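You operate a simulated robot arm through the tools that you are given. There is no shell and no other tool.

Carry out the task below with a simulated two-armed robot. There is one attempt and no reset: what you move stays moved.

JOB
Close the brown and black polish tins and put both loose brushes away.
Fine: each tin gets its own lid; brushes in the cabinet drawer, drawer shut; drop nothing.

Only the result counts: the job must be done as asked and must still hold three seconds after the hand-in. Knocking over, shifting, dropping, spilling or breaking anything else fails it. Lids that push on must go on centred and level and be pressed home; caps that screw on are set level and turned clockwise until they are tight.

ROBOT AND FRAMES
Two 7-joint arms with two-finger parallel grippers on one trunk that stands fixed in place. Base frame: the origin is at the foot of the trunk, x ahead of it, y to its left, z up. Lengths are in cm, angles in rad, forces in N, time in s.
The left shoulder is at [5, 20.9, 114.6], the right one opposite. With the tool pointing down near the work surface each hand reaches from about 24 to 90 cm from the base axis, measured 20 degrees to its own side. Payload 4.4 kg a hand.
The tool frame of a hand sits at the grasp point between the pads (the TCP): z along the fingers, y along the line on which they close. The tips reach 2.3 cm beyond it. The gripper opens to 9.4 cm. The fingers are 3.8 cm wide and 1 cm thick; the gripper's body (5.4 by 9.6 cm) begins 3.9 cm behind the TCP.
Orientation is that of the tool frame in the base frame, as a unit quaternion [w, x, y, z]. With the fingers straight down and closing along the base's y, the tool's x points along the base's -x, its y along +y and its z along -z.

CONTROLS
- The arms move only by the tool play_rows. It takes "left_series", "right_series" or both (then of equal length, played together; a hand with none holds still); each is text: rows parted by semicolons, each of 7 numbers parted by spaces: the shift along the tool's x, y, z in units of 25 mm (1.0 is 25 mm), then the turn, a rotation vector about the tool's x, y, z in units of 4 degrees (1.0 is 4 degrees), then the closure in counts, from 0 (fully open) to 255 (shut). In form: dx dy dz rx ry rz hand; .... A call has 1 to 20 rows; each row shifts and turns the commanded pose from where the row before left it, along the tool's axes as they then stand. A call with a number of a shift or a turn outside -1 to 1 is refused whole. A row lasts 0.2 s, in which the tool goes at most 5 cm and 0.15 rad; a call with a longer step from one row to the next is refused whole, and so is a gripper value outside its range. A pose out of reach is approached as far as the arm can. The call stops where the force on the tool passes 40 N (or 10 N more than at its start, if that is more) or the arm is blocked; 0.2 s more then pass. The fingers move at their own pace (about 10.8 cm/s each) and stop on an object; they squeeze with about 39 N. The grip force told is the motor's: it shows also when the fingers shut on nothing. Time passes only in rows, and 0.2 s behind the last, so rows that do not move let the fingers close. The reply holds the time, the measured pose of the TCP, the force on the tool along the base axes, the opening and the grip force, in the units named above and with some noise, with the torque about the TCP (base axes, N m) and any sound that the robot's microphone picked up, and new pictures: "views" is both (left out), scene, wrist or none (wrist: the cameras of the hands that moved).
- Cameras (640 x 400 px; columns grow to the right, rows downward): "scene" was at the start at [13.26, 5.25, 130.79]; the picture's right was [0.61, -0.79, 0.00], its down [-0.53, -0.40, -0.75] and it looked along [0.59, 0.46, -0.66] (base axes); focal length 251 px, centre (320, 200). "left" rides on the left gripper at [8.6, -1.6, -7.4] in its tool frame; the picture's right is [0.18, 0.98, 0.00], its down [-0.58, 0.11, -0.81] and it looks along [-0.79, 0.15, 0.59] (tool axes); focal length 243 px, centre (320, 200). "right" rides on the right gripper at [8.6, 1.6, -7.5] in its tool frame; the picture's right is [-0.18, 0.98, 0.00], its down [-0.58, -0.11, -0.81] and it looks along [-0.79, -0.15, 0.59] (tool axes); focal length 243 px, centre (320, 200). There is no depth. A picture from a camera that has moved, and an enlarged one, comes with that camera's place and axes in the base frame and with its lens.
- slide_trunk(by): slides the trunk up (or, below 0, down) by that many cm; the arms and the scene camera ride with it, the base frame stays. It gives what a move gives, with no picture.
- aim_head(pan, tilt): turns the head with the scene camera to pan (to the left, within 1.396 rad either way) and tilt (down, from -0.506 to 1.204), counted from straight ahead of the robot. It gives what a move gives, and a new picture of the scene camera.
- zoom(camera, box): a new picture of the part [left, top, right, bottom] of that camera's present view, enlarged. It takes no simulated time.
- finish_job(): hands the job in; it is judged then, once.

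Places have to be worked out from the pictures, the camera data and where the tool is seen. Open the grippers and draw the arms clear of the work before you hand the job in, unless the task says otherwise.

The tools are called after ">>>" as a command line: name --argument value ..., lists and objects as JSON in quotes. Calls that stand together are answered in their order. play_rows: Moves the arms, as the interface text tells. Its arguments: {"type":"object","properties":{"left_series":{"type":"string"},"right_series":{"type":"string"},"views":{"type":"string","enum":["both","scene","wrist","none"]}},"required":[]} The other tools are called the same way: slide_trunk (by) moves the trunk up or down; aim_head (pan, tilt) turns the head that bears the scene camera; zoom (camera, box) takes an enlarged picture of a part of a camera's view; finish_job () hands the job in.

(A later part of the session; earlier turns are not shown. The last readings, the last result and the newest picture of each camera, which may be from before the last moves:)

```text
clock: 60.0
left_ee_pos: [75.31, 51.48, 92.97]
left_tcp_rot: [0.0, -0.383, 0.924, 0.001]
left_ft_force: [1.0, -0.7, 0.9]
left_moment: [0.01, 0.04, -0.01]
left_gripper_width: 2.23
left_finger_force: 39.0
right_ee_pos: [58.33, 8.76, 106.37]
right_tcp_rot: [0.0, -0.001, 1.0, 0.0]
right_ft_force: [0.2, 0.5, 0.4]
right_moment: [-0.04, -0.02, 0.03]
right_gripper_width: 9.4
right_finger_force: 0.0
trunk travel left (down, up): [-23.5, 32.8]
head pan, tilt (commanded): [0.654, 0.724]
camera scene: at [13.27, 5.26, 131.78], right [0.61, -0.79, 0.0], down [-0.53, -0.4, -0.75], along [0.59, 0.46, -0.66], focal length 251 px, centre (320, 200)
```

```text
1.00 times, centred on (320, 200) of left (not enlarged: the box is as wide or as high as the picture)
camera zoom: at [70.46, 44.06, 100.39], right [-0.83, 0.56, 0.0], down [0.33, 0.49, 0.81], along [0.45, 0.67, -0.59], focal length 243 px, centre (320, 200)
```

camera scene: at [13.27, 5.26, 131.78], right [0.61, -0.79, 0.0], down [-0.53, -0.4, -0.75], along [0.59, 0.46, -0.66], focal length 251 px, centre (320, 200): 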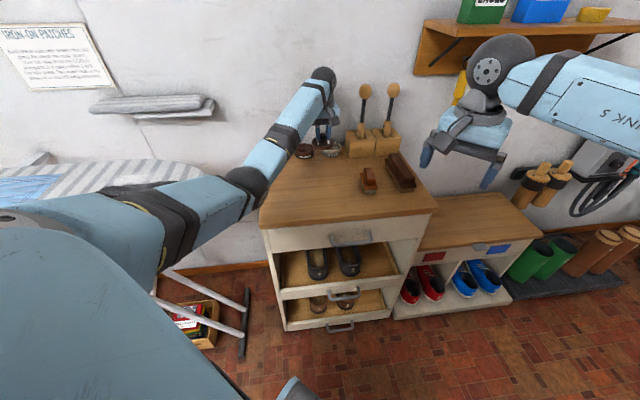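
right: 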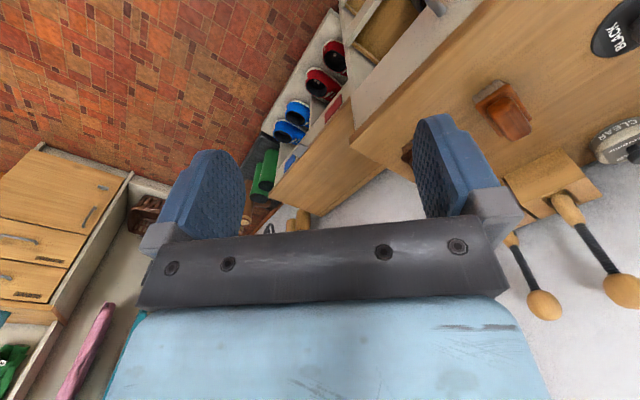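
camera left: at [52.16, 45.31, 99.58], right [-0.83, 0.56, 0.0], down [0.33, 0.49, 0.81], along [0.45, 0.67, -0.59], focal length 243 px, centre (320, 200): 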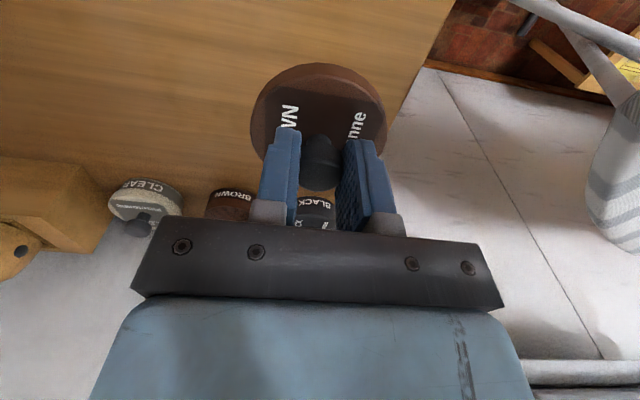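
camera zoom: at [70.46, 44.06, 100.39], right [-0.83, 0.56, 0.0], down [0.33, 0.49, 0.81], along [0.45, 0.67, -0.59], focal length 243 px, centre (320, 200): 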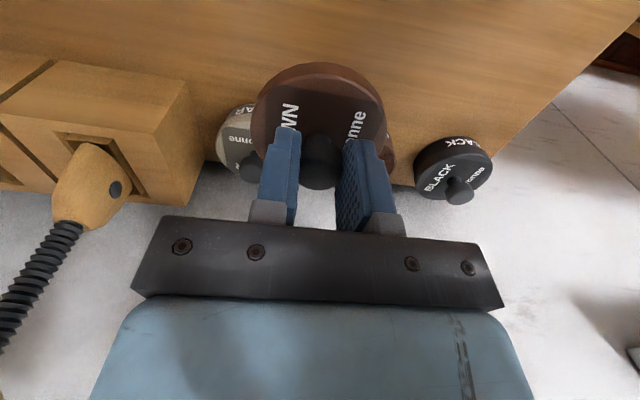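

The brown tin is hidden behind the held lid; from the earlier views I estimate it at u≈98.0, v≈10.9. I'll move the lid above it at this height and check reach and alignment.

>>> play_rows --left_series "-0.2 0.15 0 0 0 0 255;-0.4 0.3 0 0 0 0 255;-0.6 0.45 0 0 0 0 255;-0.6 0.5 0 0 0 0 255;-0.6 0.45 0 0 0 0 255;-0.4 0.3 0 0 0 0 255;-0.29 0.2 0 0 0 0 255;-0.1 0.09 0 0 0 0 255;0 0 0 0 0 0 255;0 0 0 0 0 0 255" --views "both"

>>> zoom --camera "scene" --box '[290, 122, 320, 158]'

>>> zoom --camera "left" --box '[240, 10, 400, 110]'

```text
clock: 62.2
left_ee_pos: [76.6, 61.38, 93.1]
left_tcp_rot: [0.0, -0.384, 0.923, 0.0]
left_ft_force: [0.1, 0.5, -0.2]
left_moment: [0.02, 0.02, 0.02]
left_gripper_width: 2.22
left_finger_force: 38.7
right_ee_pos: [58.3, 8.62, 106.4]
right_tcp_rot: [0.0, 0.0, 1.0, -0.001]
right_ft_force: [0.1, 0.0, 0.0]
right_moment: [-0.01, -0.02, 0.0]
right_gripper_width: 9.39
right_finger_force: 0.0
trunk travel left (down, up): [-23.5, 32.8]
head pan, tilt (commanded): [0.654, 0.724]
camera scene: at [13.26, 5.26, 131.79], right [0.61, -0.79, 0.0], down [-0.53, -0.4, -0.75], along [0.59, 0.46, -0.66], focal length 251 px, centre (320, 200)
camera left: at [71.75, 54.05, 100.49], right [-0.83, 0.56, 0.0], down [0.33, 0.49, 0.81], along [0.45, 0.67, -0.59], focal length 243 px, centre (320, 200)
```

scene: 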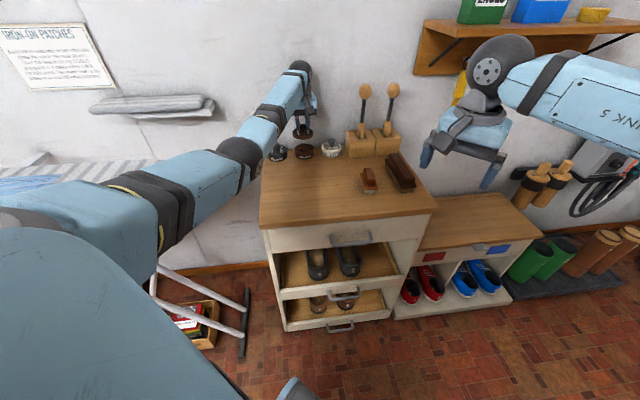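
left: 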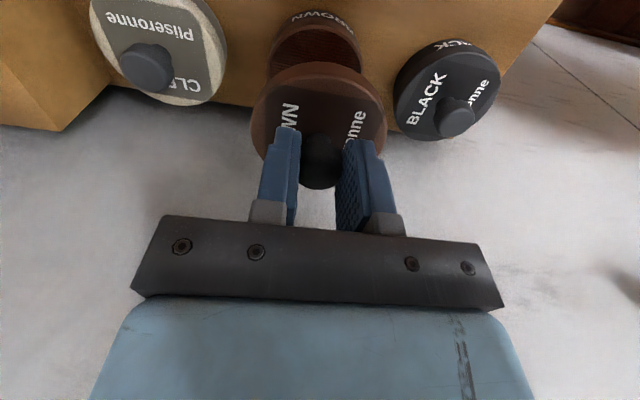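

```text
11.11 times, centred on (305, 140) of scene
camera zoom: at [13.26, 5.26, 131.79], right [0.61, -0.79, 0.0], down [-0.53, -0.4, -0.75], along [0.59, 0.46, -0.66], focal length 2790 px, centre (487, 867)
```

zoom: 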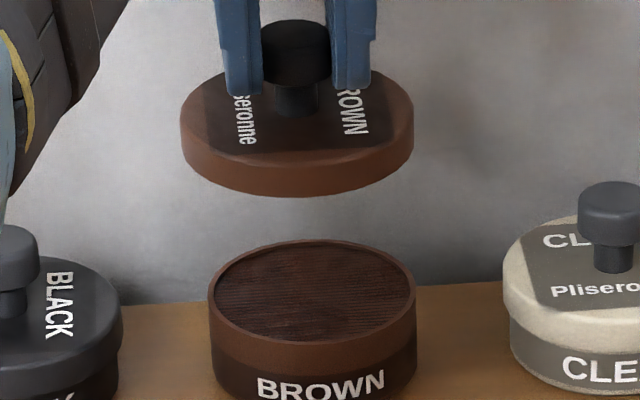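

```text
4.00 times, centred on (320, 60) of left
camera zoom: at [71.75, 54.05, 100.49], right [-0.83, 0.56, 0.0], down [0.33, 0.49, 0.81], along [0.45, 0.67, -0.59], focal length 970 px, centre (320, 760)
```

zoom: 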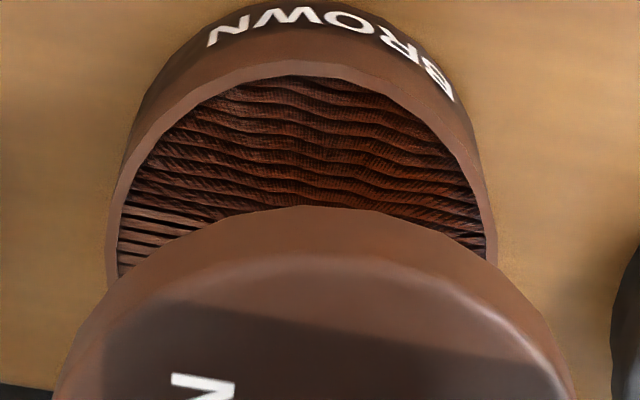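

The reach is good. The views put the lid about 0.28 cm too far left of the brown tin, so I'll correct that and lower to just above the rim.

>>> play_rows --left_series "0.01 -0.06 0 0 0 0 255;0 -0.052 0.1 0 0 0 255;0 0 0.35 0 0 0 255;0 0 0.45 0 0 0 255;0 0 0.45 0 0 0 255;0 0 0.3 0 0 0 255;0 0 0.15 0 0 0 255;0 0 0 0 0 0 255;0 0 0 0 0 0 255" --views "both"

>>> zoom --camera "scene" --box '[290, 126, 320, 162]'

>>> zoom --camera "left" --box '[240, 10, 400, 110]'

```text
clock: 64.2
left_ee_pos: [76.81, 61.18, 88.65]
left_tcp_rot: [0.0, -0.384, 0.923, 0.0]
left_ft_force: [-0.2, 0.2, -0.7]
left_moment: [0.0, 0.0, 0.0]
left_gripper_width: 2.23
left_finger_force: 39.1
right_ee_pos: [58.35, 8.73, 106.38]
right_tcp_rot: [0.0, 0.0, 1.0, 0.0]
right_ft_force: [0.9, -0.2, -0.5]
right_moment: [0.01, 0.0, -0.03]
right_gripper_width: 9.41
right_finger_force: 0.0
trunk travel left (down, up): [-23.5, 32.8]
head pan, tilt (commanded): [0.654, 0.724]
camera scene: at [13.27, 5.26, 131.79], right [0.61, -0.79, 0.0], down [-0.53, -0.4, -0.75], along [0.59, 0.46, -0.66], focal length 251 px, centre (320, 200)
camera left: at [71.93, 53.8, 95.87], right [-0.83, 0.56, 0.0], down [0.33, 0.49, 0.81], along [0.45, 0.67, -0.59], focal length 243 px, centre (320, 200)
```

scene: 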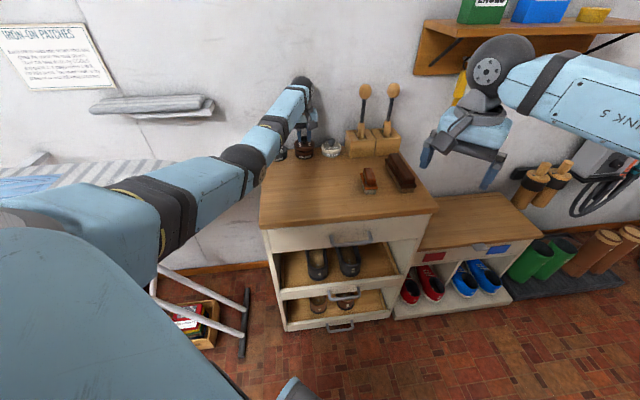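
left: 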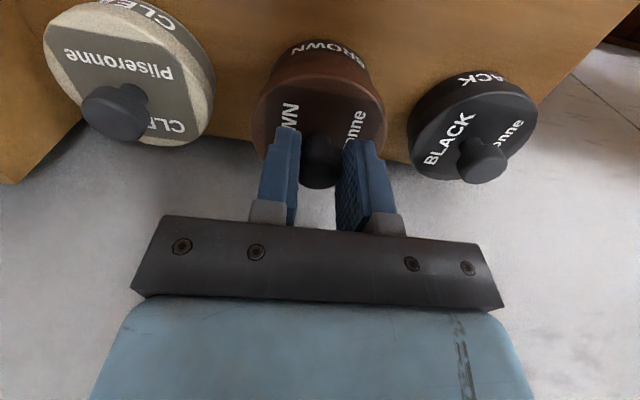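

```text
11.11 times, centred on (305, 144) of scene
camera zoom: at [13.27, 5.26, 131.79], right [0.61, -0.79, 0.0], down [-0.53, -0.4, -0.75], along [0.59, 0.46, -0.66], focal length 2790 px, centre (487, 822)
```

zoom: 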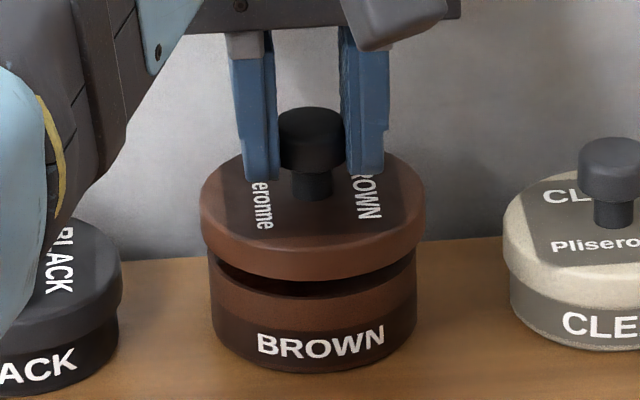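

```text
4.00 times, centred on (320, 60) of left
camera zoom: at [71.93, 53.8, 95.87], right [-0.83, 0.56, 0.0], down [0.33, 0.49, 0.81], along [0.45, 0.67, -0.59], focal length 970 px, centre (320, 760)
```

zoom: 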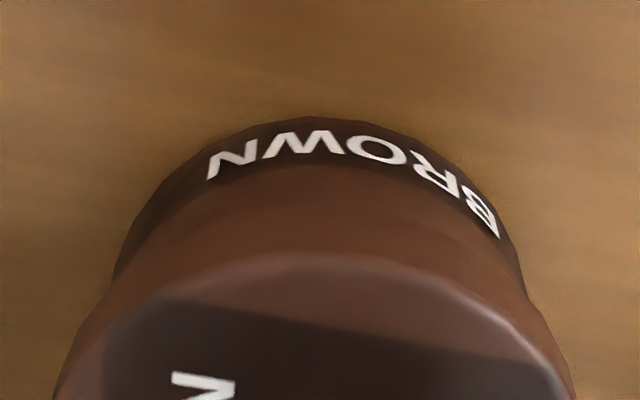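

Alignment is within about half a millimetre in both views. I'll lower slowly over the rim, watching the force.

>>> play_rows --left_series "0 0 0.08 0 0 0 255;0 0 0.08 0 0 0 255;0 0 0.08 0 0 0 255;0 0 0.08 0 0 0 255;0 0 0.08 0 0 0 255;0 0 0 0 0 0 255" --views "wrist"

>>> zoom --camera "scene" --box '[290, 126, 320, 162]'

```text
clock: 65.6
left_ee_pos: [76.95, 61.24, 87.51]
left_tcp_rot: [0.0, -0.384, 0.924, 0.0]
left_ft_force: [-0.8, -0.6, -0.8]
left_moment: [-0.03, 0.0, 0.02]
left_gripper_width: 2.23
left_finger_force: 39.3
right_ee_pos: [58.39, 8.69, 106.33]
right_tcp_rot: [0.001, 0.0, 1.0, 0.0]
right_ft_force: [0.7, 0.0, -0.6]
right_moment: [0.0, -0.02, -0.01]
right_gripper_width: 9.38
right_finger_force: 0.0
trunk travel left (down, up): [-23.5, 32.8]
head pan, tilt (commanded): [0.654, 0.724]
camera left: at [71.97, 53.79, 94.87], right [-0.83, 0.56, 0.0], down [0.33, 0.49, 0.81], along [0.45, 0.67, -0.59], focal length 243 px, centre (320, 200)
```

left: 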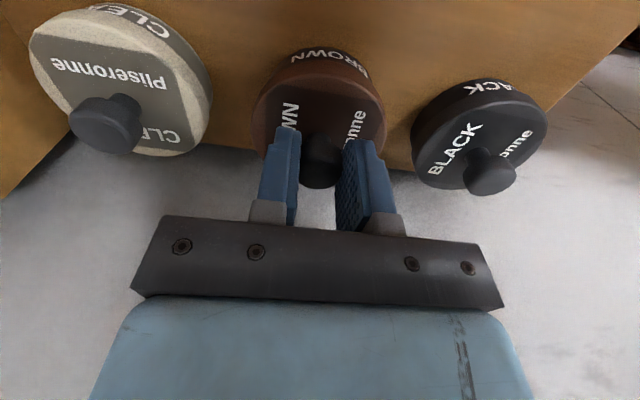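

```text
11.11 times, centred on (305, 144) of scene
camera zoom: at [13.26, 5.25, 131.79], right [0.61, -0.79, 0.0], down [-0.53, -0.4, -0.75], along [0.59, 0.46, -0.66], focal length 2790 px, centre (487, 822)
```

zoom: 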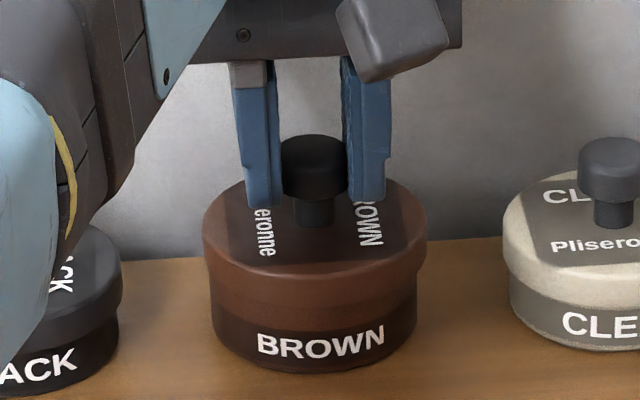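

The skirt is going over the rim freely. I'll continue down until contact.

>>> play_rows --left_series "0 0 0.06 0 0 0 255;0 0 0.06 0 0 0 255;0 0 0.06 0 0 0 255;0 0 0.06 0 0 0 255;0 0 0.06 0 0 0 255;0 0 0 0 0 0 255" --views "none"

>>> zoom --camera "scene" --box '[290, 126, 320, 162]'

```text
clock: 67.0
left_ee_pos: [76.78, 61.21, 86.65]
left_tcp_rot: [0.0, -0.384, 0.923, 0.001]
left_ft_force: [-0.3, 0.2, 0.2]
left_moment: [-0.01, -0.04, -0.01]
left_gripper_width: 2.25
left_finger_force: 38.9
right_ee_pos: [58.33, 8.66, 106.38]
right_tcp_rot: [0.0, 0.0, 1.0, 0.0]
right_ft_force: [-1.0, -0.1, -0.4]
right_moment: [0.01, -0.02, 0.03]
right_gripper_width: 9.39
right_finger_force: 0.1
trunk travel left (down, up): [-23.5, 32.8]
head pan, tilt (commanded): [0.654, 0.724]
```

```text
11.11 times, centred on (305, 144) of scene
camera zoom: at [13.26, 5.26, 131.79], right [0.61, -0.79, 0.0], down [-0.53, -0.4, -0.75], along [0.59, 0.46, -0.66], focal length 2790 px, centre (487, 822)
```

zoom: 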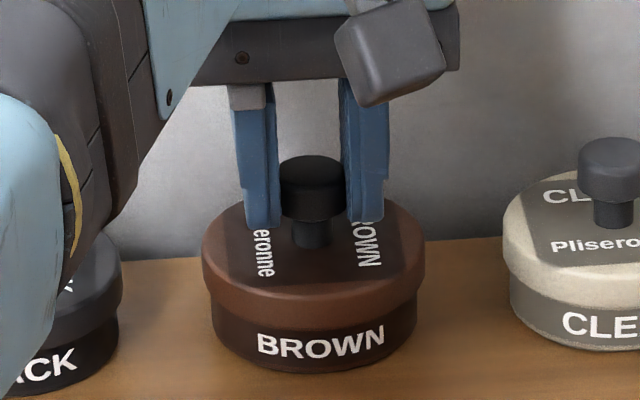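

Nearly home. I'll press on in steps to about 25–35 N.

>>> play_rows --left_series "0 0 0.06 0 0 0 255;0 0 0.06 0 0 0 255;0 0 0.06 0 0 0 255;0 0 0 0 0 0 255" --views "none"

>>> play_rows --left_series "0 0 0.06 0 0 0 255;0 0 0.06 0 0 0 255;0 0 0.06 0 0 0 255;0 0 0 0 0 0 255" --views "none"

>>> zoom --camera "scene" --box '[290, 126, 320, 162]'

```text
clock: 68.0
left_ee_pos: [76.78, 61.14, 86.63]
left_tcp_rot: [0.001, -0.383, 0.924, 0.0]
left_ft_force: [2.7, -0.4, 8.3]
left_moment: [-0.07, -0.13, -0.02]
left_gripper_width: 2.25
left_finger_force: 38.7
right_ee_pos: [58.2, 8.56, 106.56]
right_tcp_rot: [0.001, 0.0, 1.0, 0.0]
right_ft_force: [0.0, 0.5, -0.3]
right_moment: [-0.02, 0.01, 0.02]
right_gripper_width: 9.4
right_finger_force: 0.0
trunk travel left (down, up): [-23.5, 32.8]
head pan, tilt (commanded): [0.654, 0.724]
```

```text
clock: 69.0
left_ee_pos: [76.8, 61.11, 86.51]
left_tcp_rot: [0.003, -0.384, 0.923, 0.001]
left_ft_force: [6.2, 4.2, 28.6]
left_moment: [0.13, -0.23, -0.04]
left_gripper_width: 2.24
left_finger_force: 38.8
right_ee_pos: [58.12, 8.55, 106.57]
right_tcp_rot: [0.002, 0.0, 1.0, 0.001]
right_ft_force: [0.3, -0.1, 0.0]
right_moment: [0.01, 0.01, 0.03]
right_gripper_width: 9.4
right_finger_force: 0.0
trunk travel left (down, up): [-23.5, 32.8]
head pan, tilt (commanded): [0.654, 0.724]
```

```text
11.11 times, centred on (305, 144) of scene
camera zoom: at [12.95, 5.01, 131.86], right [0.61, -0.79, 0.0], down [-0.52, -0.4, -0.75], along [0.6, 0.46, -0.66], focal length 2790 px, centre (487, 822)
```

zoom: 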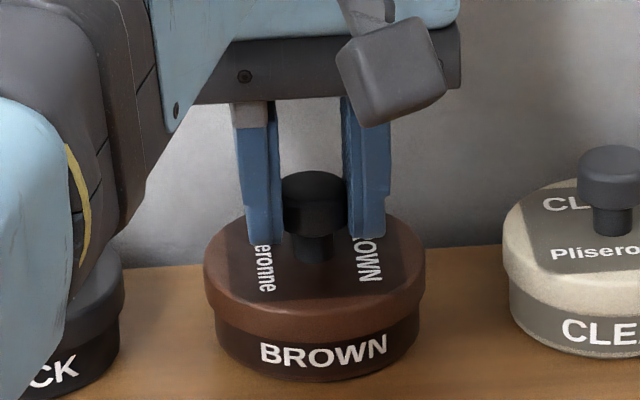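

28.6 N and seated. I'll press to about 35 N as with the black one, then relax and open.

>>> play_rows --left_series "0 0 0.035 0 0 0 255;0 0 0.035 0 0 0 255;0 0 0 0 0 0 255;0 0 0 0 0 0 255" --views "none"

>>> play_rows --left_series "0 0 -0.1 0 0 0 255;0 0 -0.1 0 0 0 255;0 0 -0.1 0 0 0 255;0 0 -0.04 0 0 0 255;0 0 0 0 0 0 255" --views "none"

```text
clock: 70.0
left_ee_pos: [76.74, 60.98, 86.47]
left_tcp_rot: [0.002, -0.384, 0.923, 0.001]
left_ft_force: [2.1, 3.9, 33.0]
left_moment: [0.22, -0.13, -0.02]
left_gripper_width: 2.26
left_finger_force: 38.7
right_ee_pos: [58.02, 8.54, 106.7]
right_tcp_rot: [0.002, 0.001, 1.0, 0.002]
right_ft_force: [0.7, -0.6, -0.3]
right_moment: [-0.01, -0.01, -0.01]
right_gripper_width: 9.39
right_finger_force: 0.1
trunk travel left (down, up): [-23.5, 32.8]
head pan, tilt (commanded): [0.654, 0.724]
```

```text
clock: 71.2
left_ee_pos: [76.82, 61.06, 86.43]
left_tcp_rot: [-0.001, -0.383, 0.924, 0.001]
left_ft_force: [-0.9, 0.0, 0.0]
left_moment: [0.03, 0.0, 0.0]
left_gripper_width: 2.26
left_finger_force: 38.9
right_ee_pos: [58.29, 8.79, 106.29]
right_tcp_rot: [0.0, 0.001, 1.0, 0.0]
right_ft_force: [0.6, 0.1, 0.5]
right_moment: [-0.03, 0.02, 0.01]
right_gripper_width: 9.38
right_finger_force: 0.1
trunk travel left (down, up): [-23.5, 32.8]
head pan, tilt (commanded): [0.654, 0.724]
```

The force is relaxed. I'll open and raise the hand, then inspect the lid.

>>> play_rows --left_series "0 0 0 0 0 0 140;0 0 0 0 0 0 140;0 0 0 0 0 0 140;0 0 -0.3 0 0 0 140;0 0 -0.6 0 0 0 140;0 0 -0.8 0 0 0 140;0 0 -0.8 0 0 0 140;0 0 -0.5 0 0 0 140;0 0 0 0 0 0 140" --views "both"

>>> zoom --camera "scene" --box '[265, 126, 345, 166]'

>>> zoom --camera "left" --box '[60, 0, 540, 180]'

```text
clock: 73.2
left_ee_pos: [76.97, 61.27, 94.04]
left_tcp_rot: [0.0, -0.384, 0.923, 0.001]
left_ft_force: [-0.4, -0.2, -0.9]
left_moment: [0.0, 0.03, -0.02]
left_gripper_width: 4.26
left_finger_force: 0.1
right_ee_pos: [58.44, 8.66, 106.41]
right_tcp_rot: [-0.001, 0.002, 1.0, 0.0]
right_ft_force: [0.6, 0.2, -0.2]
right_moment: [0.02, 0.02, -0.01]
right_gripper_width: 9.39
right_finger_force: 0.1
trunk travel left (down, up): [-23.5, 32.8]
head pan, tilt (commanded): [0.654, 0.724]
heard: snap
camera scene: at [13.27, 5.26, 131.79], right [0.61, -0.79, 0.0], down [-0.53, -0.4, -0.75], along [0.59, 0.46, -0.66], focal length 251 px, centre (320, 200)
camera left: at [71.97, 53.87, 101.46], right [-0.83, 0.56, 0.0], down [0.33, 0.49, 0.81], along [0.45, 0.67, -0.59], focal length 243 px, centre (320, 200)
```

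scene: 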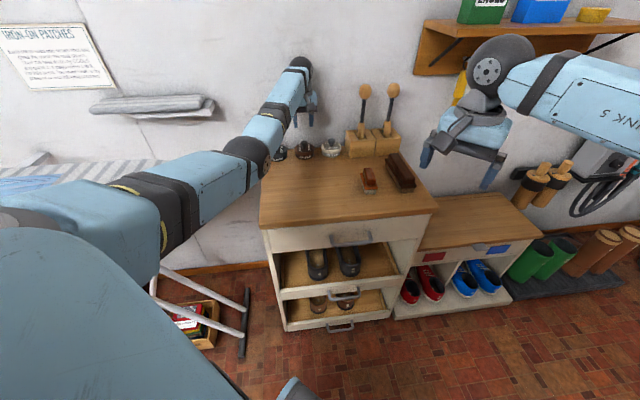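
left: 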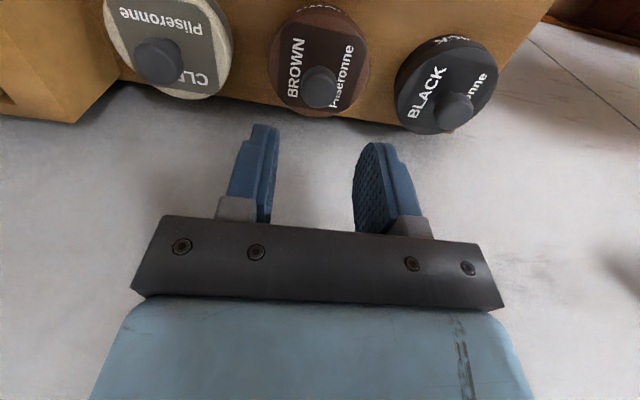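

```text
8.00 times, centred on (305, 146) of scene
camera zoom: at [13.27, 5.26, 131.79], right [0.61, -0.79, 0.0], down [-0.53, -0.4, -0.75], along [0.59, 0.46, -0.66], focal length 2009 px, centre (440, 632)
```

zoom: 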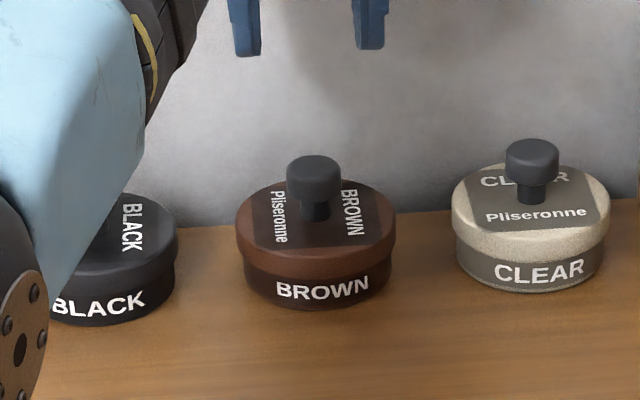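

```text
1.33 times, centred on (300, 90) of left
camera zoom: at [71.97, 53.87, 101.46], right [-0.83, 0.56, 0.0], down [0.33, 0.49, 0.81], along [0.45, 0.67, -0.59], focal length 324 px, centre (347, 347)
```

zoom: 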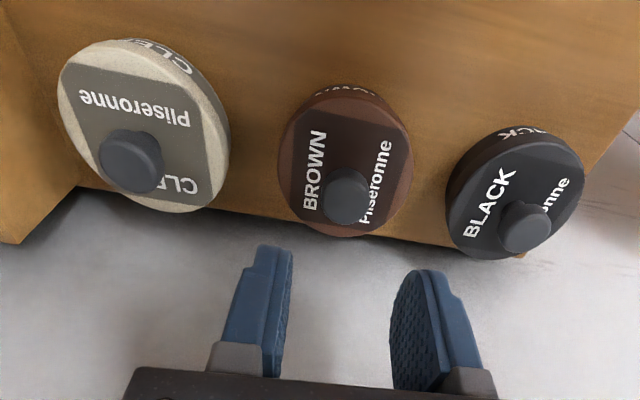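

Both lids snapped on, each on its own tin, level. Next is the drawer: I'll park the left arm high near its start pose to clear the space for the right hand.

>>> play_rows --left_series "0 0 -0.6 0 0 0 140;0 0 -0.8 0 0 0 140;0 0 -0.8 0 0 0 140;0 0 -0.8 0 0 0 140;0.3 0.1 -0.8 0 0 0 140;0.6 0.25 -0.8 0 0 0 140;0.85 0.4 -0.8 0 0 0 140;0.85 0.4 -0.8 0 0 0 140;0.85 0.4 -0.6 0 0 0 140;0.85 0.4 -0.4 0 0 0 140;0.85 0.4 0 0 0 0 140;0.85 0.4 0 0 0 0 140;0.85 0.4 0 0 0 0 140;0.85 0.4 0 0 0 0 140;0.85 0.4 0 0 0 0 140;0.85 0.4 0 0 0 0 140;0.7 0.3 0 0 0 0 140;0.5 0.2 0 0 0 0 140;0 0 0 0 0 0 140" --views "scene"

>>> zoom --camera "scene" --box '[290, 210, 420, 290]'

>>> zoom --camera "scene" --box '[340, 140, 440, 210]'

```text
clock: 77.2
left_ee_pos: [49.6, 50.82, 112.14]
left_tcp_rot: [0.0, -0.383, 0.924, 0.002]
left_ft_force: [-0.3, 0.1, 0.7]
left_moment: [0.01, 0.01, 0.0]
left_gripper_width: 4.21
left_finger_force: 0.0
right_ee_pos: [58.37, 8.7, 106.36]
right_tcp_rot: [0.0, 0.0, 1.0, 0.0]
right_ft_force: [0.0, 0.4, -0.8]
right_moment: [0.0, 0.01, 0.01]
right_gripper_width: 9.4
right_finger_force: 0.0
trunk travel left (down, up): [-23.5, 32.8]
head pan, tilt (commanded): [0.654, 0.724]
camera scene: at [13.27, 5.26, 131.78], right [0.61, -0.79, 0.0], down [-0.53, -0.4, -0.75], along [0.59, 0.46, -0.66], focal length 251 px, centre (320, 200)
```

scene: 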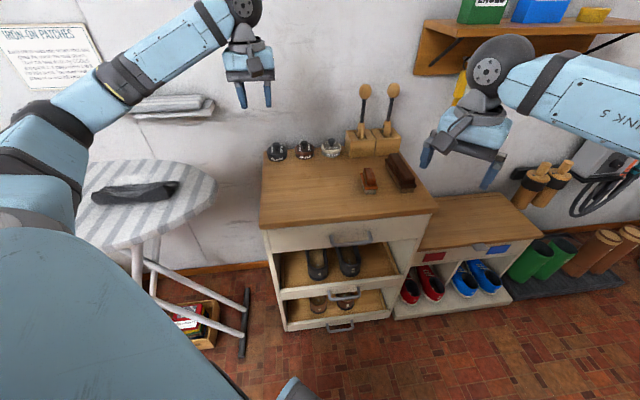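

```text
4.92 times, centred on (355, 250) of scene
camera zoom: at [13.27, 5.26, 131.78], right [0.61, -0.79, 0.0], down [-0.53, -0.4, -0.75], along [0.59, 0.46, -0.66], focal length 1236 px, centre (148, -46)
```

zoom: 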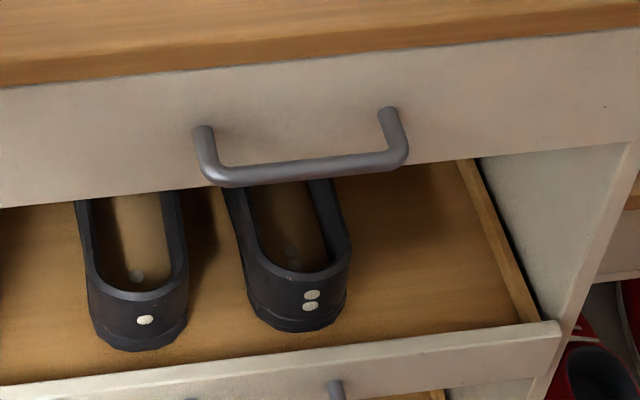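

```text
5.71 times, centred on (390, 175) of scene
camera zoom: at [13.27, 5.26, 131.78], right [0.61, -0.79, 0.0], down [-0.53, -0.4, -0.75], along [0.59, 0.46, -0.66], focal length 1435 px, centre (-80, 343)
```

zoom: 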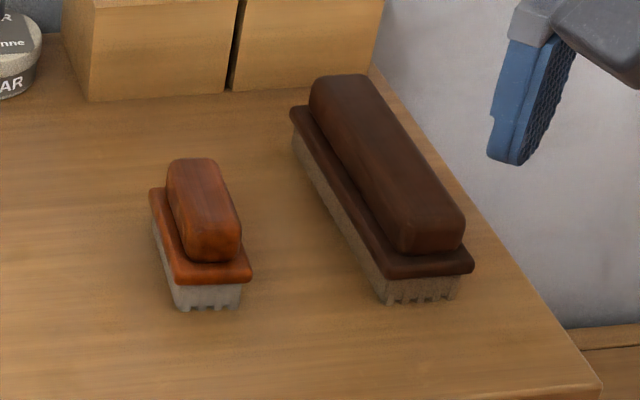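

Both tins look right and the ironing board is unchanged. The drawer handle bar is at about u≈57.8, v≈21.3, z≈73.5, so I'll turn the right hand 45° toward it and lower it in front of the cabinet.

>>> play_rows --right_series "0 0 0.2 0 0 0.9375 0;0 0 0.3 0 0 0.9375 0;0 0 0.3 0 0 0.9375 0;0 0 0.3 0 0 0.9375 0;0 0 0.3 0 0 0.9375 0;0 0 0.3 0 0 0.9375 0;0 0 0.3 0 0 0.9375 0;0 0 0.3 0 0 0.9375 0;0 0 0.3 0 0 0.9375 0;0 0 0.3 0 0 0.9375 0;0 0 0.3 0 0 0.9375 0;0 0 0.2 0 0 0.9375 0;0 0 0 0 0 0 0" --views "wrist"

>>> play_rows --right_series "0.3 0 0 -0.9375 0 0 0;0.45 0 0 -0.9375 0 0 0;0.5 0 0 -0.9375 0 0 0;0.5 0 0 -0.9375 0 0 0;0.5 0 0 -0.9375 0 0 0;0.5 0 0 -0.9375 0 0 0;0.5 0 0 -0.9375 0 0 0;0.5 0 0 -0.9375 0 0 0;0.5 0 0 -0.9375 0 0 0;0.5 0 0 -0.9375 0 0 0;0.45 0 0 -0.9375 0 0 0;0.3 0 0 -0.9375 0 0 0;0 0 0 0 0 0 0;0 0 0 0 0 0 0" --views "both"

```text
clock: 80.0
left_ee_pos: [49.86, 50.85, 112.16]
left_tcp_rot: [-0.001, -0.384, 0.923, 0.001]
left_ft_force: [0.2, 0.1, -0.4]
left_moment: [0.0, 0.03, 0.02]
left_gripper_width: 4.26
left_finger_force: 0.0
right_ee_pos: [58.3, 8.73, 97.96]
right_tcp_rot: [-0.001, 0.384, 0.923, 0.0]
right_ft_force: [0.4, 0.8, -0.5]
right_moment: [-0.01, 0.01, 0.02]
right_gripper_width: 9.39
right_finger_force: 0.1
trunk travel left (down, up): [-23.5, 32.8]
head pan, tilt (commanded): [0.654, 0.724]
camera right: at [53.31, 15.99, 105.38], right [0.83, 0.56, 0.0], down [0.33, -0.49, 0.81], along [0.45, -0.67, -0.59], focal length 243 px, centre (320, 200)
```

right: 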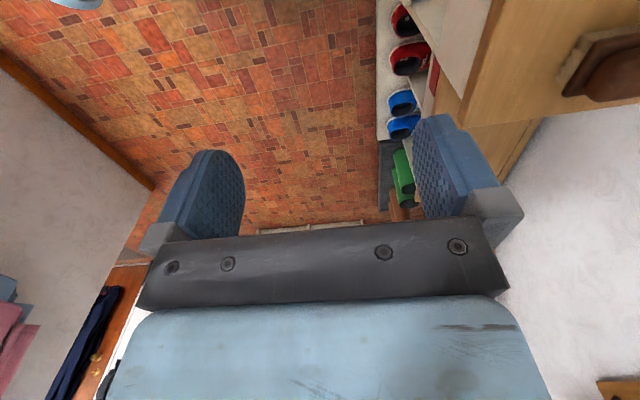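

```text
clock: 83.0
left_ee_pos: [49.6, 50.92, 112.09]
left_tcp_rot: [0.0, -0.384, 0.923, 0.0]
left_ft_force: [0.0, -0.3, -1.0]
left_moment: [0.03, -0.03, -0.05]
left_gripper_width: 4.25
left_finger_force: 0.1
right_ee_pos: [48.68, 18.58, 97.84]
right_tcp_rot: [0.147, 0.353, 0.853, 0.354]
right_ft_force: [-0.4, -0.1, 0.0]
right_moment: [-0.01, 0.01, 0.0]
right_gripper_width: 9.36
right_finger_force: 0.0
trunk travel left (down, up): [-23.5, 32.8]
head pan, tilt (commanded): [0.654, 0.724]
camera scene: at [13.26, 5.25, 131.79], right [0.61, -0.79, 0.0], down [-0.53, -0.4, -0.75], along [0.59, 0.46, -0.66], focal length 251 px, centre (320, 200)
camera right: at [39.57, 21.7, 104.32], right [0.62, 0.36, 0.69], down [-0.05, -0.87, 0.49], along [0.78, -0.34, -0.52], focal length 243 px, centre (320, 200)
```

scene: 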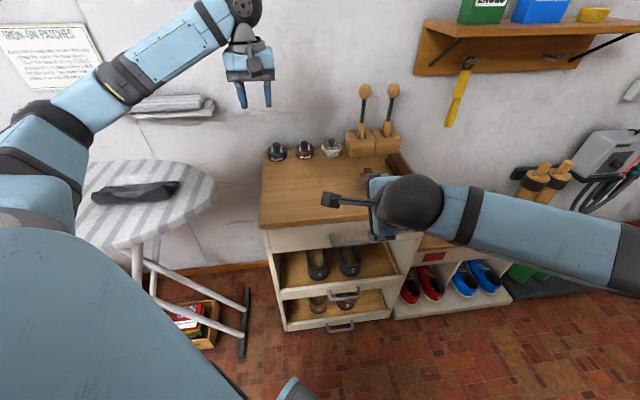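
right: 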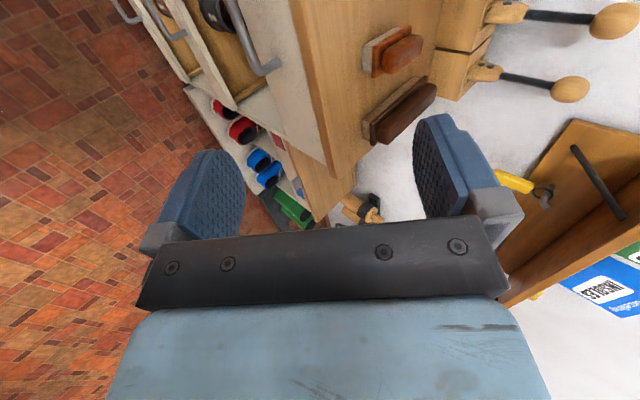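

The right hand now points 45° down toward the drawer front. I'll bring it to a standoff about 8 cm from the handle bar with the fingers narrowed to about 4 cm.

>>> play_rows --right_series "0 -0.4 0.6 0 0 0 147;0 -0.5 0.8 0 0 0 147;0 -0.55 0.9 0 0 0 147;0 -0.55 0.9 0 0 0 147;0 -0.55 0.9 0 0 0 147;0 -0.5 0.9 0 0 0 147;0 -0.5 0.8 0 0 0 147;0 -0.4 0.6 0 0 0 147;0 -0.04 0.12 0 0 0 147;0 0 0 0 0 0 147;0 0 0 0 0 0 147" --views "both"

>>> zoom --camera "right" --box '[120, 0, 480, 225]'

```text
clock: 85.4
left_ee_pos: [49.67, 50.77, 112.21]
left_tcp_rot: [-0.001, -0.383, 0.924, 0.001]
left_ft_force: [0.4, -0.1, 0.3]
left_moment: [0.04, -0.01, 0.0]
left_gripper_width: 4.22
left_finger_force: 0.1
right_ee_pos: [51.68, 21.6, 79.35]
right_tcp_rot: [0.147, 0.354, 0.853, 0.354]
right_ft_force: [-0.5, 0.3, -0.1]
right_moment: [-0.03, -0.01, 0.01]
right_gripper_width: 4.0
right_finger_force: 0.0
trunk travel left (down, up): [-23.5, 32.8]
head pan, tilt (commanded): [0.654, 0.724]
camera scene: at [13.26, 5.26, 131.79], right [0.61, -0.79, 0.0], down [-0.53, -0.4, -0.75], along [0.59, 0.46, -0.66], focal length 251 px, centre (320, 200)
camera right: at [42.69, 24.8, 85.78], right [0.62, 0.36, 0.69], down [-0.05, -0.87, 0.49], along [0.78, -0.34, -0.52], focal length 243 px, centre (320, 200)
```

scene: 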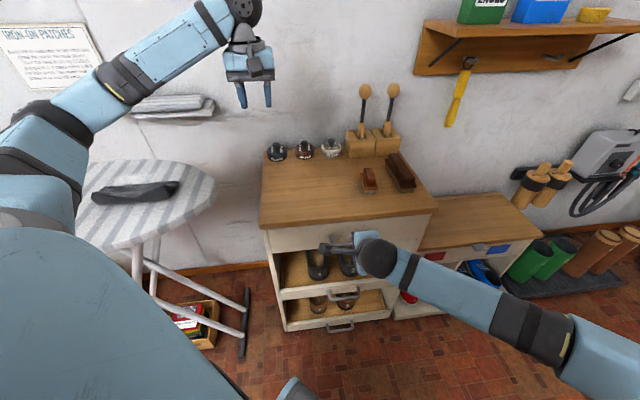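
right: 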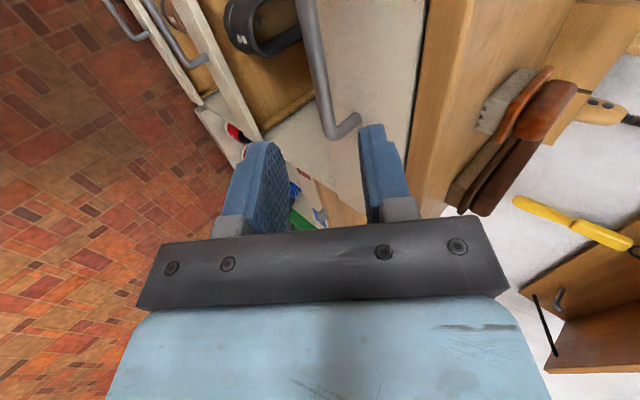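

```text
1.78 times, centred on (300, 112) of right
camera zoom: at [42.69, 24.8, 85.78], right [0.62, 0.36, 0.69], down [-0.05, -0.87, 0.49], along [0.78, -0.34, -0.52], focal length 431 px, centre (356, 356)
```

zoom: 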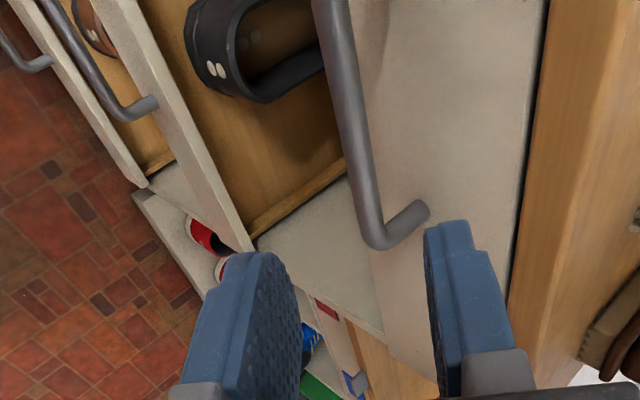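

The bar lies almost exactly along the tool's approach axis, roughly 8–10 cm ahead. I'll advance 5.5 cm and look again to pin down the distance.

>>> play_rows --right_series "0 0 0.3 0 0 0 147;0 0 0.5 0 0 0 147;0 0 0.6 0 0 0 147;0 0 0.5 0 0 0 147;0 0 0.3 0 0 0 147;0 0 0 0 0 0 147;0 0 0 0 0 0 147" --views "wrist"

>>> zoom --camera "right" --box '[200, 40, 440, 240]'

>>> zoom --camera "scene" --box '[290, 210, 420, 290]'

```text
clock: 87.0
left_ee_pos: [49.7, 50.8, 111.97]
left_tcp_rot: [0.0, -0.383, 0.924, 0.001]
left_ft_force: [0.6, -0.5, -1.0]
left_moment: [-0.04, 0.0, -0.01]
left_gripper_width: 4.24
left_finger_force: 0.0
right_ee_pos: [54.59, 24.28, 75.44]
right_tcp_rot: [0.148, 0.356, 0.853, 0.353]
right_ft_force: [0.2, 0.5, 0.3]
right_moment: [0.01, -0.02, -0.01]
right_gripper_width: 3.98
right_finger_force: 0.2
trunk travel left (down, up): [-23.5, 32.8]
head pan, tilt (commanded): [0.654, 0.724]
camera right: at [45.57, 27.57, 81.81], right [0.62, 0.36, 0.69], down [-0.05, -0.87, 0.49], along [0.78, -0.34, -0.52], focal length 243 px, centre (320, 200)
```

right: 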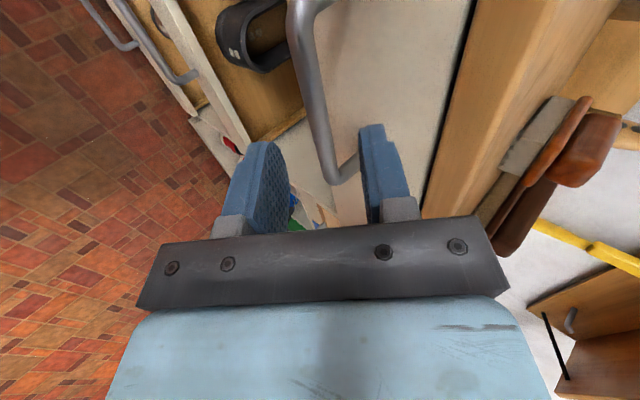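

```text
2.00 times, centred on (320, 140) of right
camera zoom: at [45.57, 27.57, 81.81], right [0.62, 0.36, 0.69], down [-0.05, -0.87, 0.49], along [0.78, -0.34, -0.52], focal length 485 px, centre (320, 320)
```

zoom: 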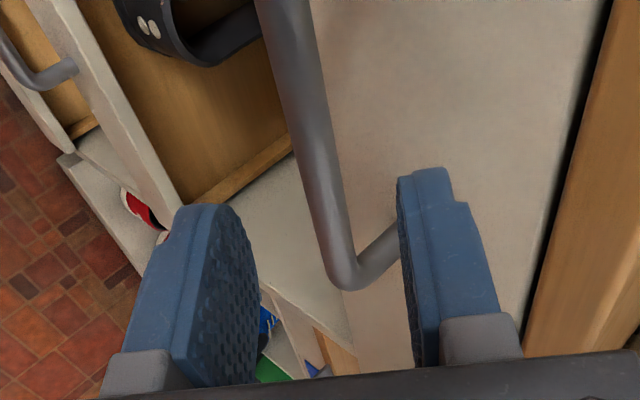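

```text
4.92 times, centred on (355, 250) of scene
camera zoom: at [13.26, 5.26, 131.79], right [0.61, -0.79, 0.0], down [-0.53, -0.4, -0.75], along [0.59, 0.46, -0.66], focal length 1236 px, centre (148, -46)
```

zoom: 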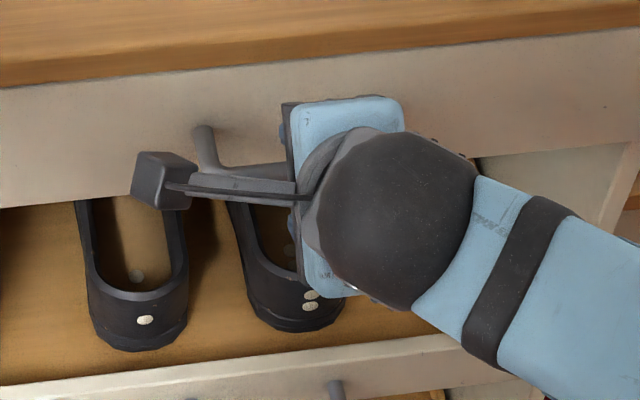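

Triangulating the two wrist views puts the bar at u≈59.5, z≈71.9, about 5.2 cm ahead of the TCP. I'll narrow the fingers to 3 cm, advance 3.8 cm, and check.

>>> play_rows --right_series "0 0 0 0 0 0 172;0 0.04 0.2 0 0 0 172;0 0 0.35 0 0 0 172;0 0 0.4 0 0 0 172;0 0 0.35 0 0 0 172;0 0 0.2 0 0 0 172;0 0 0 0 0 0 172;0 0 0 0 0 0 172" --views "wrist"

>>> zoom --camera "right" --box '[220, 80, 440, 230]'

```text
clock: 88.8
left_ee_pos: [49.66, 50.86, 112.02]
left_tcp_rot: [0.0, -0.384, 0.923, 0.001]
left_ft_force: [0.0, -0.6, 0.0]
left_moment: [-0.01, 0.01, 0.01]
left_gripper_width: 4.26
left_finger_force: 0.0
right_ee_pos: [56.42, 26.41, 72.79]
right_tcp_rot: [0.147, 0.353, 0.854, 0.353]
right_ft_force: [-1.0, 0.0, 0.6]
right_moment: [0.03, -0.04, 0.01]
right_gripper_width: 3.03
right_finger_force: 0.1
trunk travel left (down, up): [-23.5, 32.8]
head pan, tilt (commanded): [0.654, 0.724]
camera right: at [47.44, 29.49, 79.2], right [0.62, 0.36, 0.69], down [-0.05, -0.87, 0.49], along [0.78, -0.34, -0.52], focal length 243 px, centre (320, 200)
```

right: 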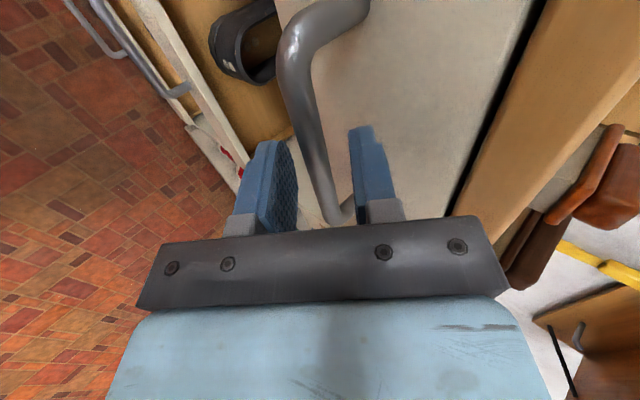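

```text
2.67 times, centred on (330, 155) of right
camera zoom: at [47.44, 29.49, 79.2], right [0.62, 0.36, 0.69], down [-0.05, -0.87, 0.49], along [0.78, -0.34, -0.52], focal length 647 px, centre (293, 320)
```

zoom: 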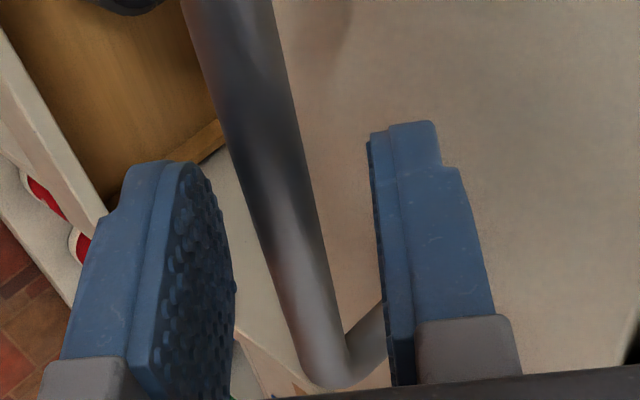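

The bar runs between the pads with no contact. I'll close on the handle.

>>> play_rows --right_series "0 0 0 0 0 0 255;0 0 0 0 0 0 255;0 0 0 0 0 0 255;0 0 0 0 0 0 255;0 0 0 0 0 0 255" --views "wrist"

```text
clock: 90.0
left_ee_pos: [49.67, 50.8, 112.04]
left_tcp_rot: [-0.001, -0.384, 0.923, 0.0]
left_ft_force: [0.8, 0.3, 0.6]
left_moment: [0.01, -0.01, 0.0]
left_gripper_width: 4.25
left_finger_force: 0.1
right_ee_pos: [56.44, 26.22, 72.69]
right_tcp_rot: [0.146, 0.354, 0.854, 0.353]
right_ft_force: [-14.9, -11.9, -11.7]
right_moment: [-1.19, -0.75, 1.01]
right_gripper_width: 1.28
right_finger_force: 45.1
trunk travel left (down, up): [-23.5, 32.8]
head pan, tilt (commanded): [0.654, 0.724]
camera right: at [47.39, 29.45, 79.1], right [0.62, 0.36, 0.69], down [-0.05, -0.87, 0.49], along [0.78, -0.34, -0.52], focal length 243 px, centre (320, 200)
```

right: 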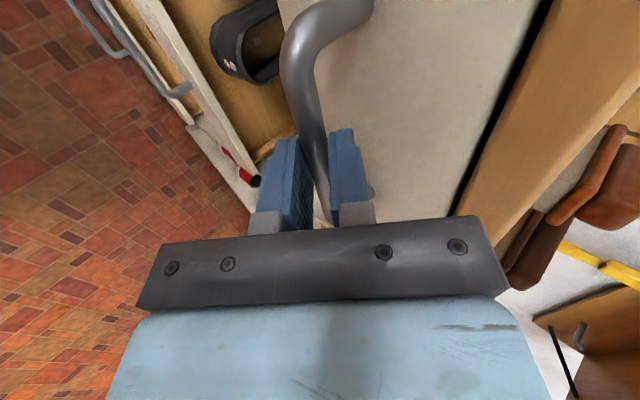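

Gripped at 1.28 cm, but the handle is loaded off-centre (about 22 N). I'll ease the hand slightly in the tool's −y direction to relax it.

>>> play_rows --right_series "0 -0.08 0 0 0 0 255;0 -0.08 0 0 0 0 255;0 0 0 0 0 0 255" --views "none"

```text
clock: 90.8
left_ee_pos: [49.57, 50.8, 111.98]
left_tcp_rot: [0.0, -0.383, 0.924, 0.001]
left_ft_force: [-0.9, -0.2, -0.8]
left_moment: [0.02, 0.0, 0.0]
left_gripper_width: 4.24
left_finger_force: 0.0
right_ee_pos: [56.39, 26.2, 72.57]
right_tcp_rot: [0.147, 0.353, 0.854, 0.354]
right_ft_force: [-0.1, 4.9, -4.7]
right_moment: [-0.8, -0.78, 1.31]
right_gripper_width: 1.26
right_finger_force: 45.2
trunk travel left (down, up): [-23.5, 32.8]
head pan, tilt (commanded): [0.654, 0.724]
```

The load is relaxed. I'll pull the drawer straight out along −u, starting gently.

>>> play_rows --right_series "0 -0.08 -0.08 0 0 0 255;0 -0.14 -0.14 0 0 0 255;0 -0.14 -0.14 0 0 0 255;0 -0.14 -0.14 0 0 0 255;0 0 0 0 0 0 255" --views "scene"

```text
clock: 92.0
left_ee_pos: [49.55, 50.88, 112.09]
left_tcp_rot: [-0.001, -0.384, 0.924, 0.001]
left_ft_force: [0.5, 0.4, 0.0]
left_moment: [-0.01, 0.02, -0.01]
left_gripper_width: 4.23
left_finger_force: 0.0
right_ee_pos: [54.92, 24.84, 72.61]
right_tcp_rot: [0.147, 0.355, 0.853, 0.354]
right_ft_force: [2.8, -0.6, 6.9]
right_moment: [-0.59, -0.73, 1.48]
right_gripper_width: 1.27
right_finger_force: 44.4
trunk travel left (down, up): [-23.5, 32.8]
head pan, tilt (commanded): [0.654, 0.724]
camera scene: at [13.21, 5.23, 131.8], right [0.61, -0.79, 0.0], down [-0.53, -0.4, -0.75], along [0.59, 0.46, -0.66], focal length 251 px, centre (320, 200)
```

scene: 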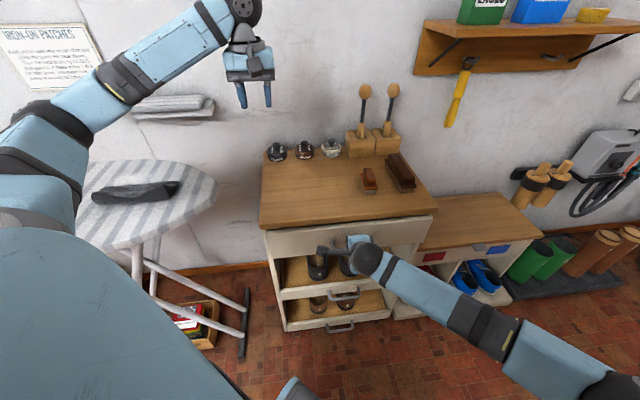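

The drawer slid 2 cm smoothly. I'll keep pulling.

>>> play_rows --right_series "0 -0.2 -0.2 0 0 0 255;0 -0.28 -0.28 0 0 0 255;0 -0.28 -0.28 0 0 0 255;0 -0.28 -0.28 0 0 0 255;0 -0.28 -0.28 0 0 0 255;0 -0.28 -0.28 0 0 0 255;0 -0.28 -0.28 0 0 0 255;0 -0.28 -0.28 0 0 0 255;0 -0.28 -0.28 0 0 0 255;0 -0.2 -0.2 0 0 0 255;0 0 0 0 0 0 255" --views "scene"

```text
clock: 94.4
left_ee_pos: [49.63, 50.89, 112.2]
left_tcp_rot: [0.0, -0.384, 0.924, 0.001]
left_ft_force: [0.1, 0.4, -0.8]
left_moment: [0.02, 0.01, -0.04]
left_gripper_width: 4.23
left_finger_force: 0.0
right_ee_pos: [48.4, 18.19, 72.63]
right_tcp_rot: [0.147, 0.354, 0.853, 0.354]
right_ft_force: [-1.0, 2.3, 10.8]
right_moment: [-0.36, -0.55, 1.64]
right_gripper_width: 1.25
right_finger_force: 45.2
trunk travel left (down, up): [-23.5, 32.8]
head pan, tilt (commanded): [0.654, 0.724]
camera scene: at [13.15, 5.24, 131.81], right [0.61, -0.79, 0.0], down [-0.52, -0.4, -0.75], along [0.59, 0.46, -0.66], focal length 251 px, centre (320, 200)
```

scene: 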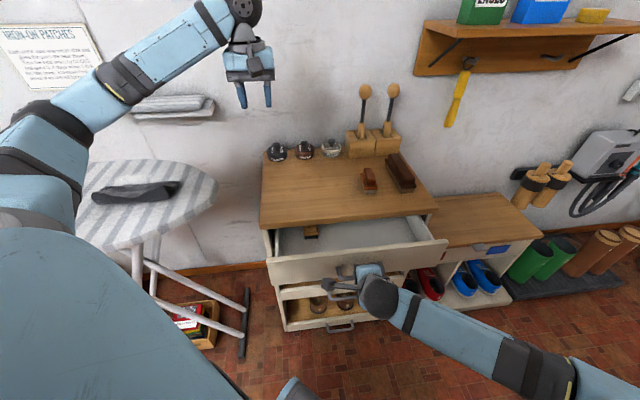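

The drawer is open about 11 cm and there's something inside on the left. I'll zoom in before pulling further.

>>> zoom --camera "scene" --box '[255, 195, 455, 305]'

```text
3.20 times, centred on (355, 250) of scene
camera zoom: at [13.15, 5.24, 131.81], right [0.61, -0.79, 0.0], down [-0.52, -0.4, -0.75], along [0.59, 0.46, -0.66], focal length 804 px, centre (208, 40)
```

zoom: 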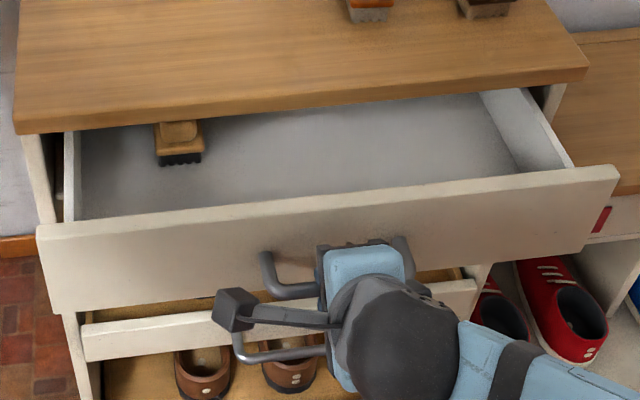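

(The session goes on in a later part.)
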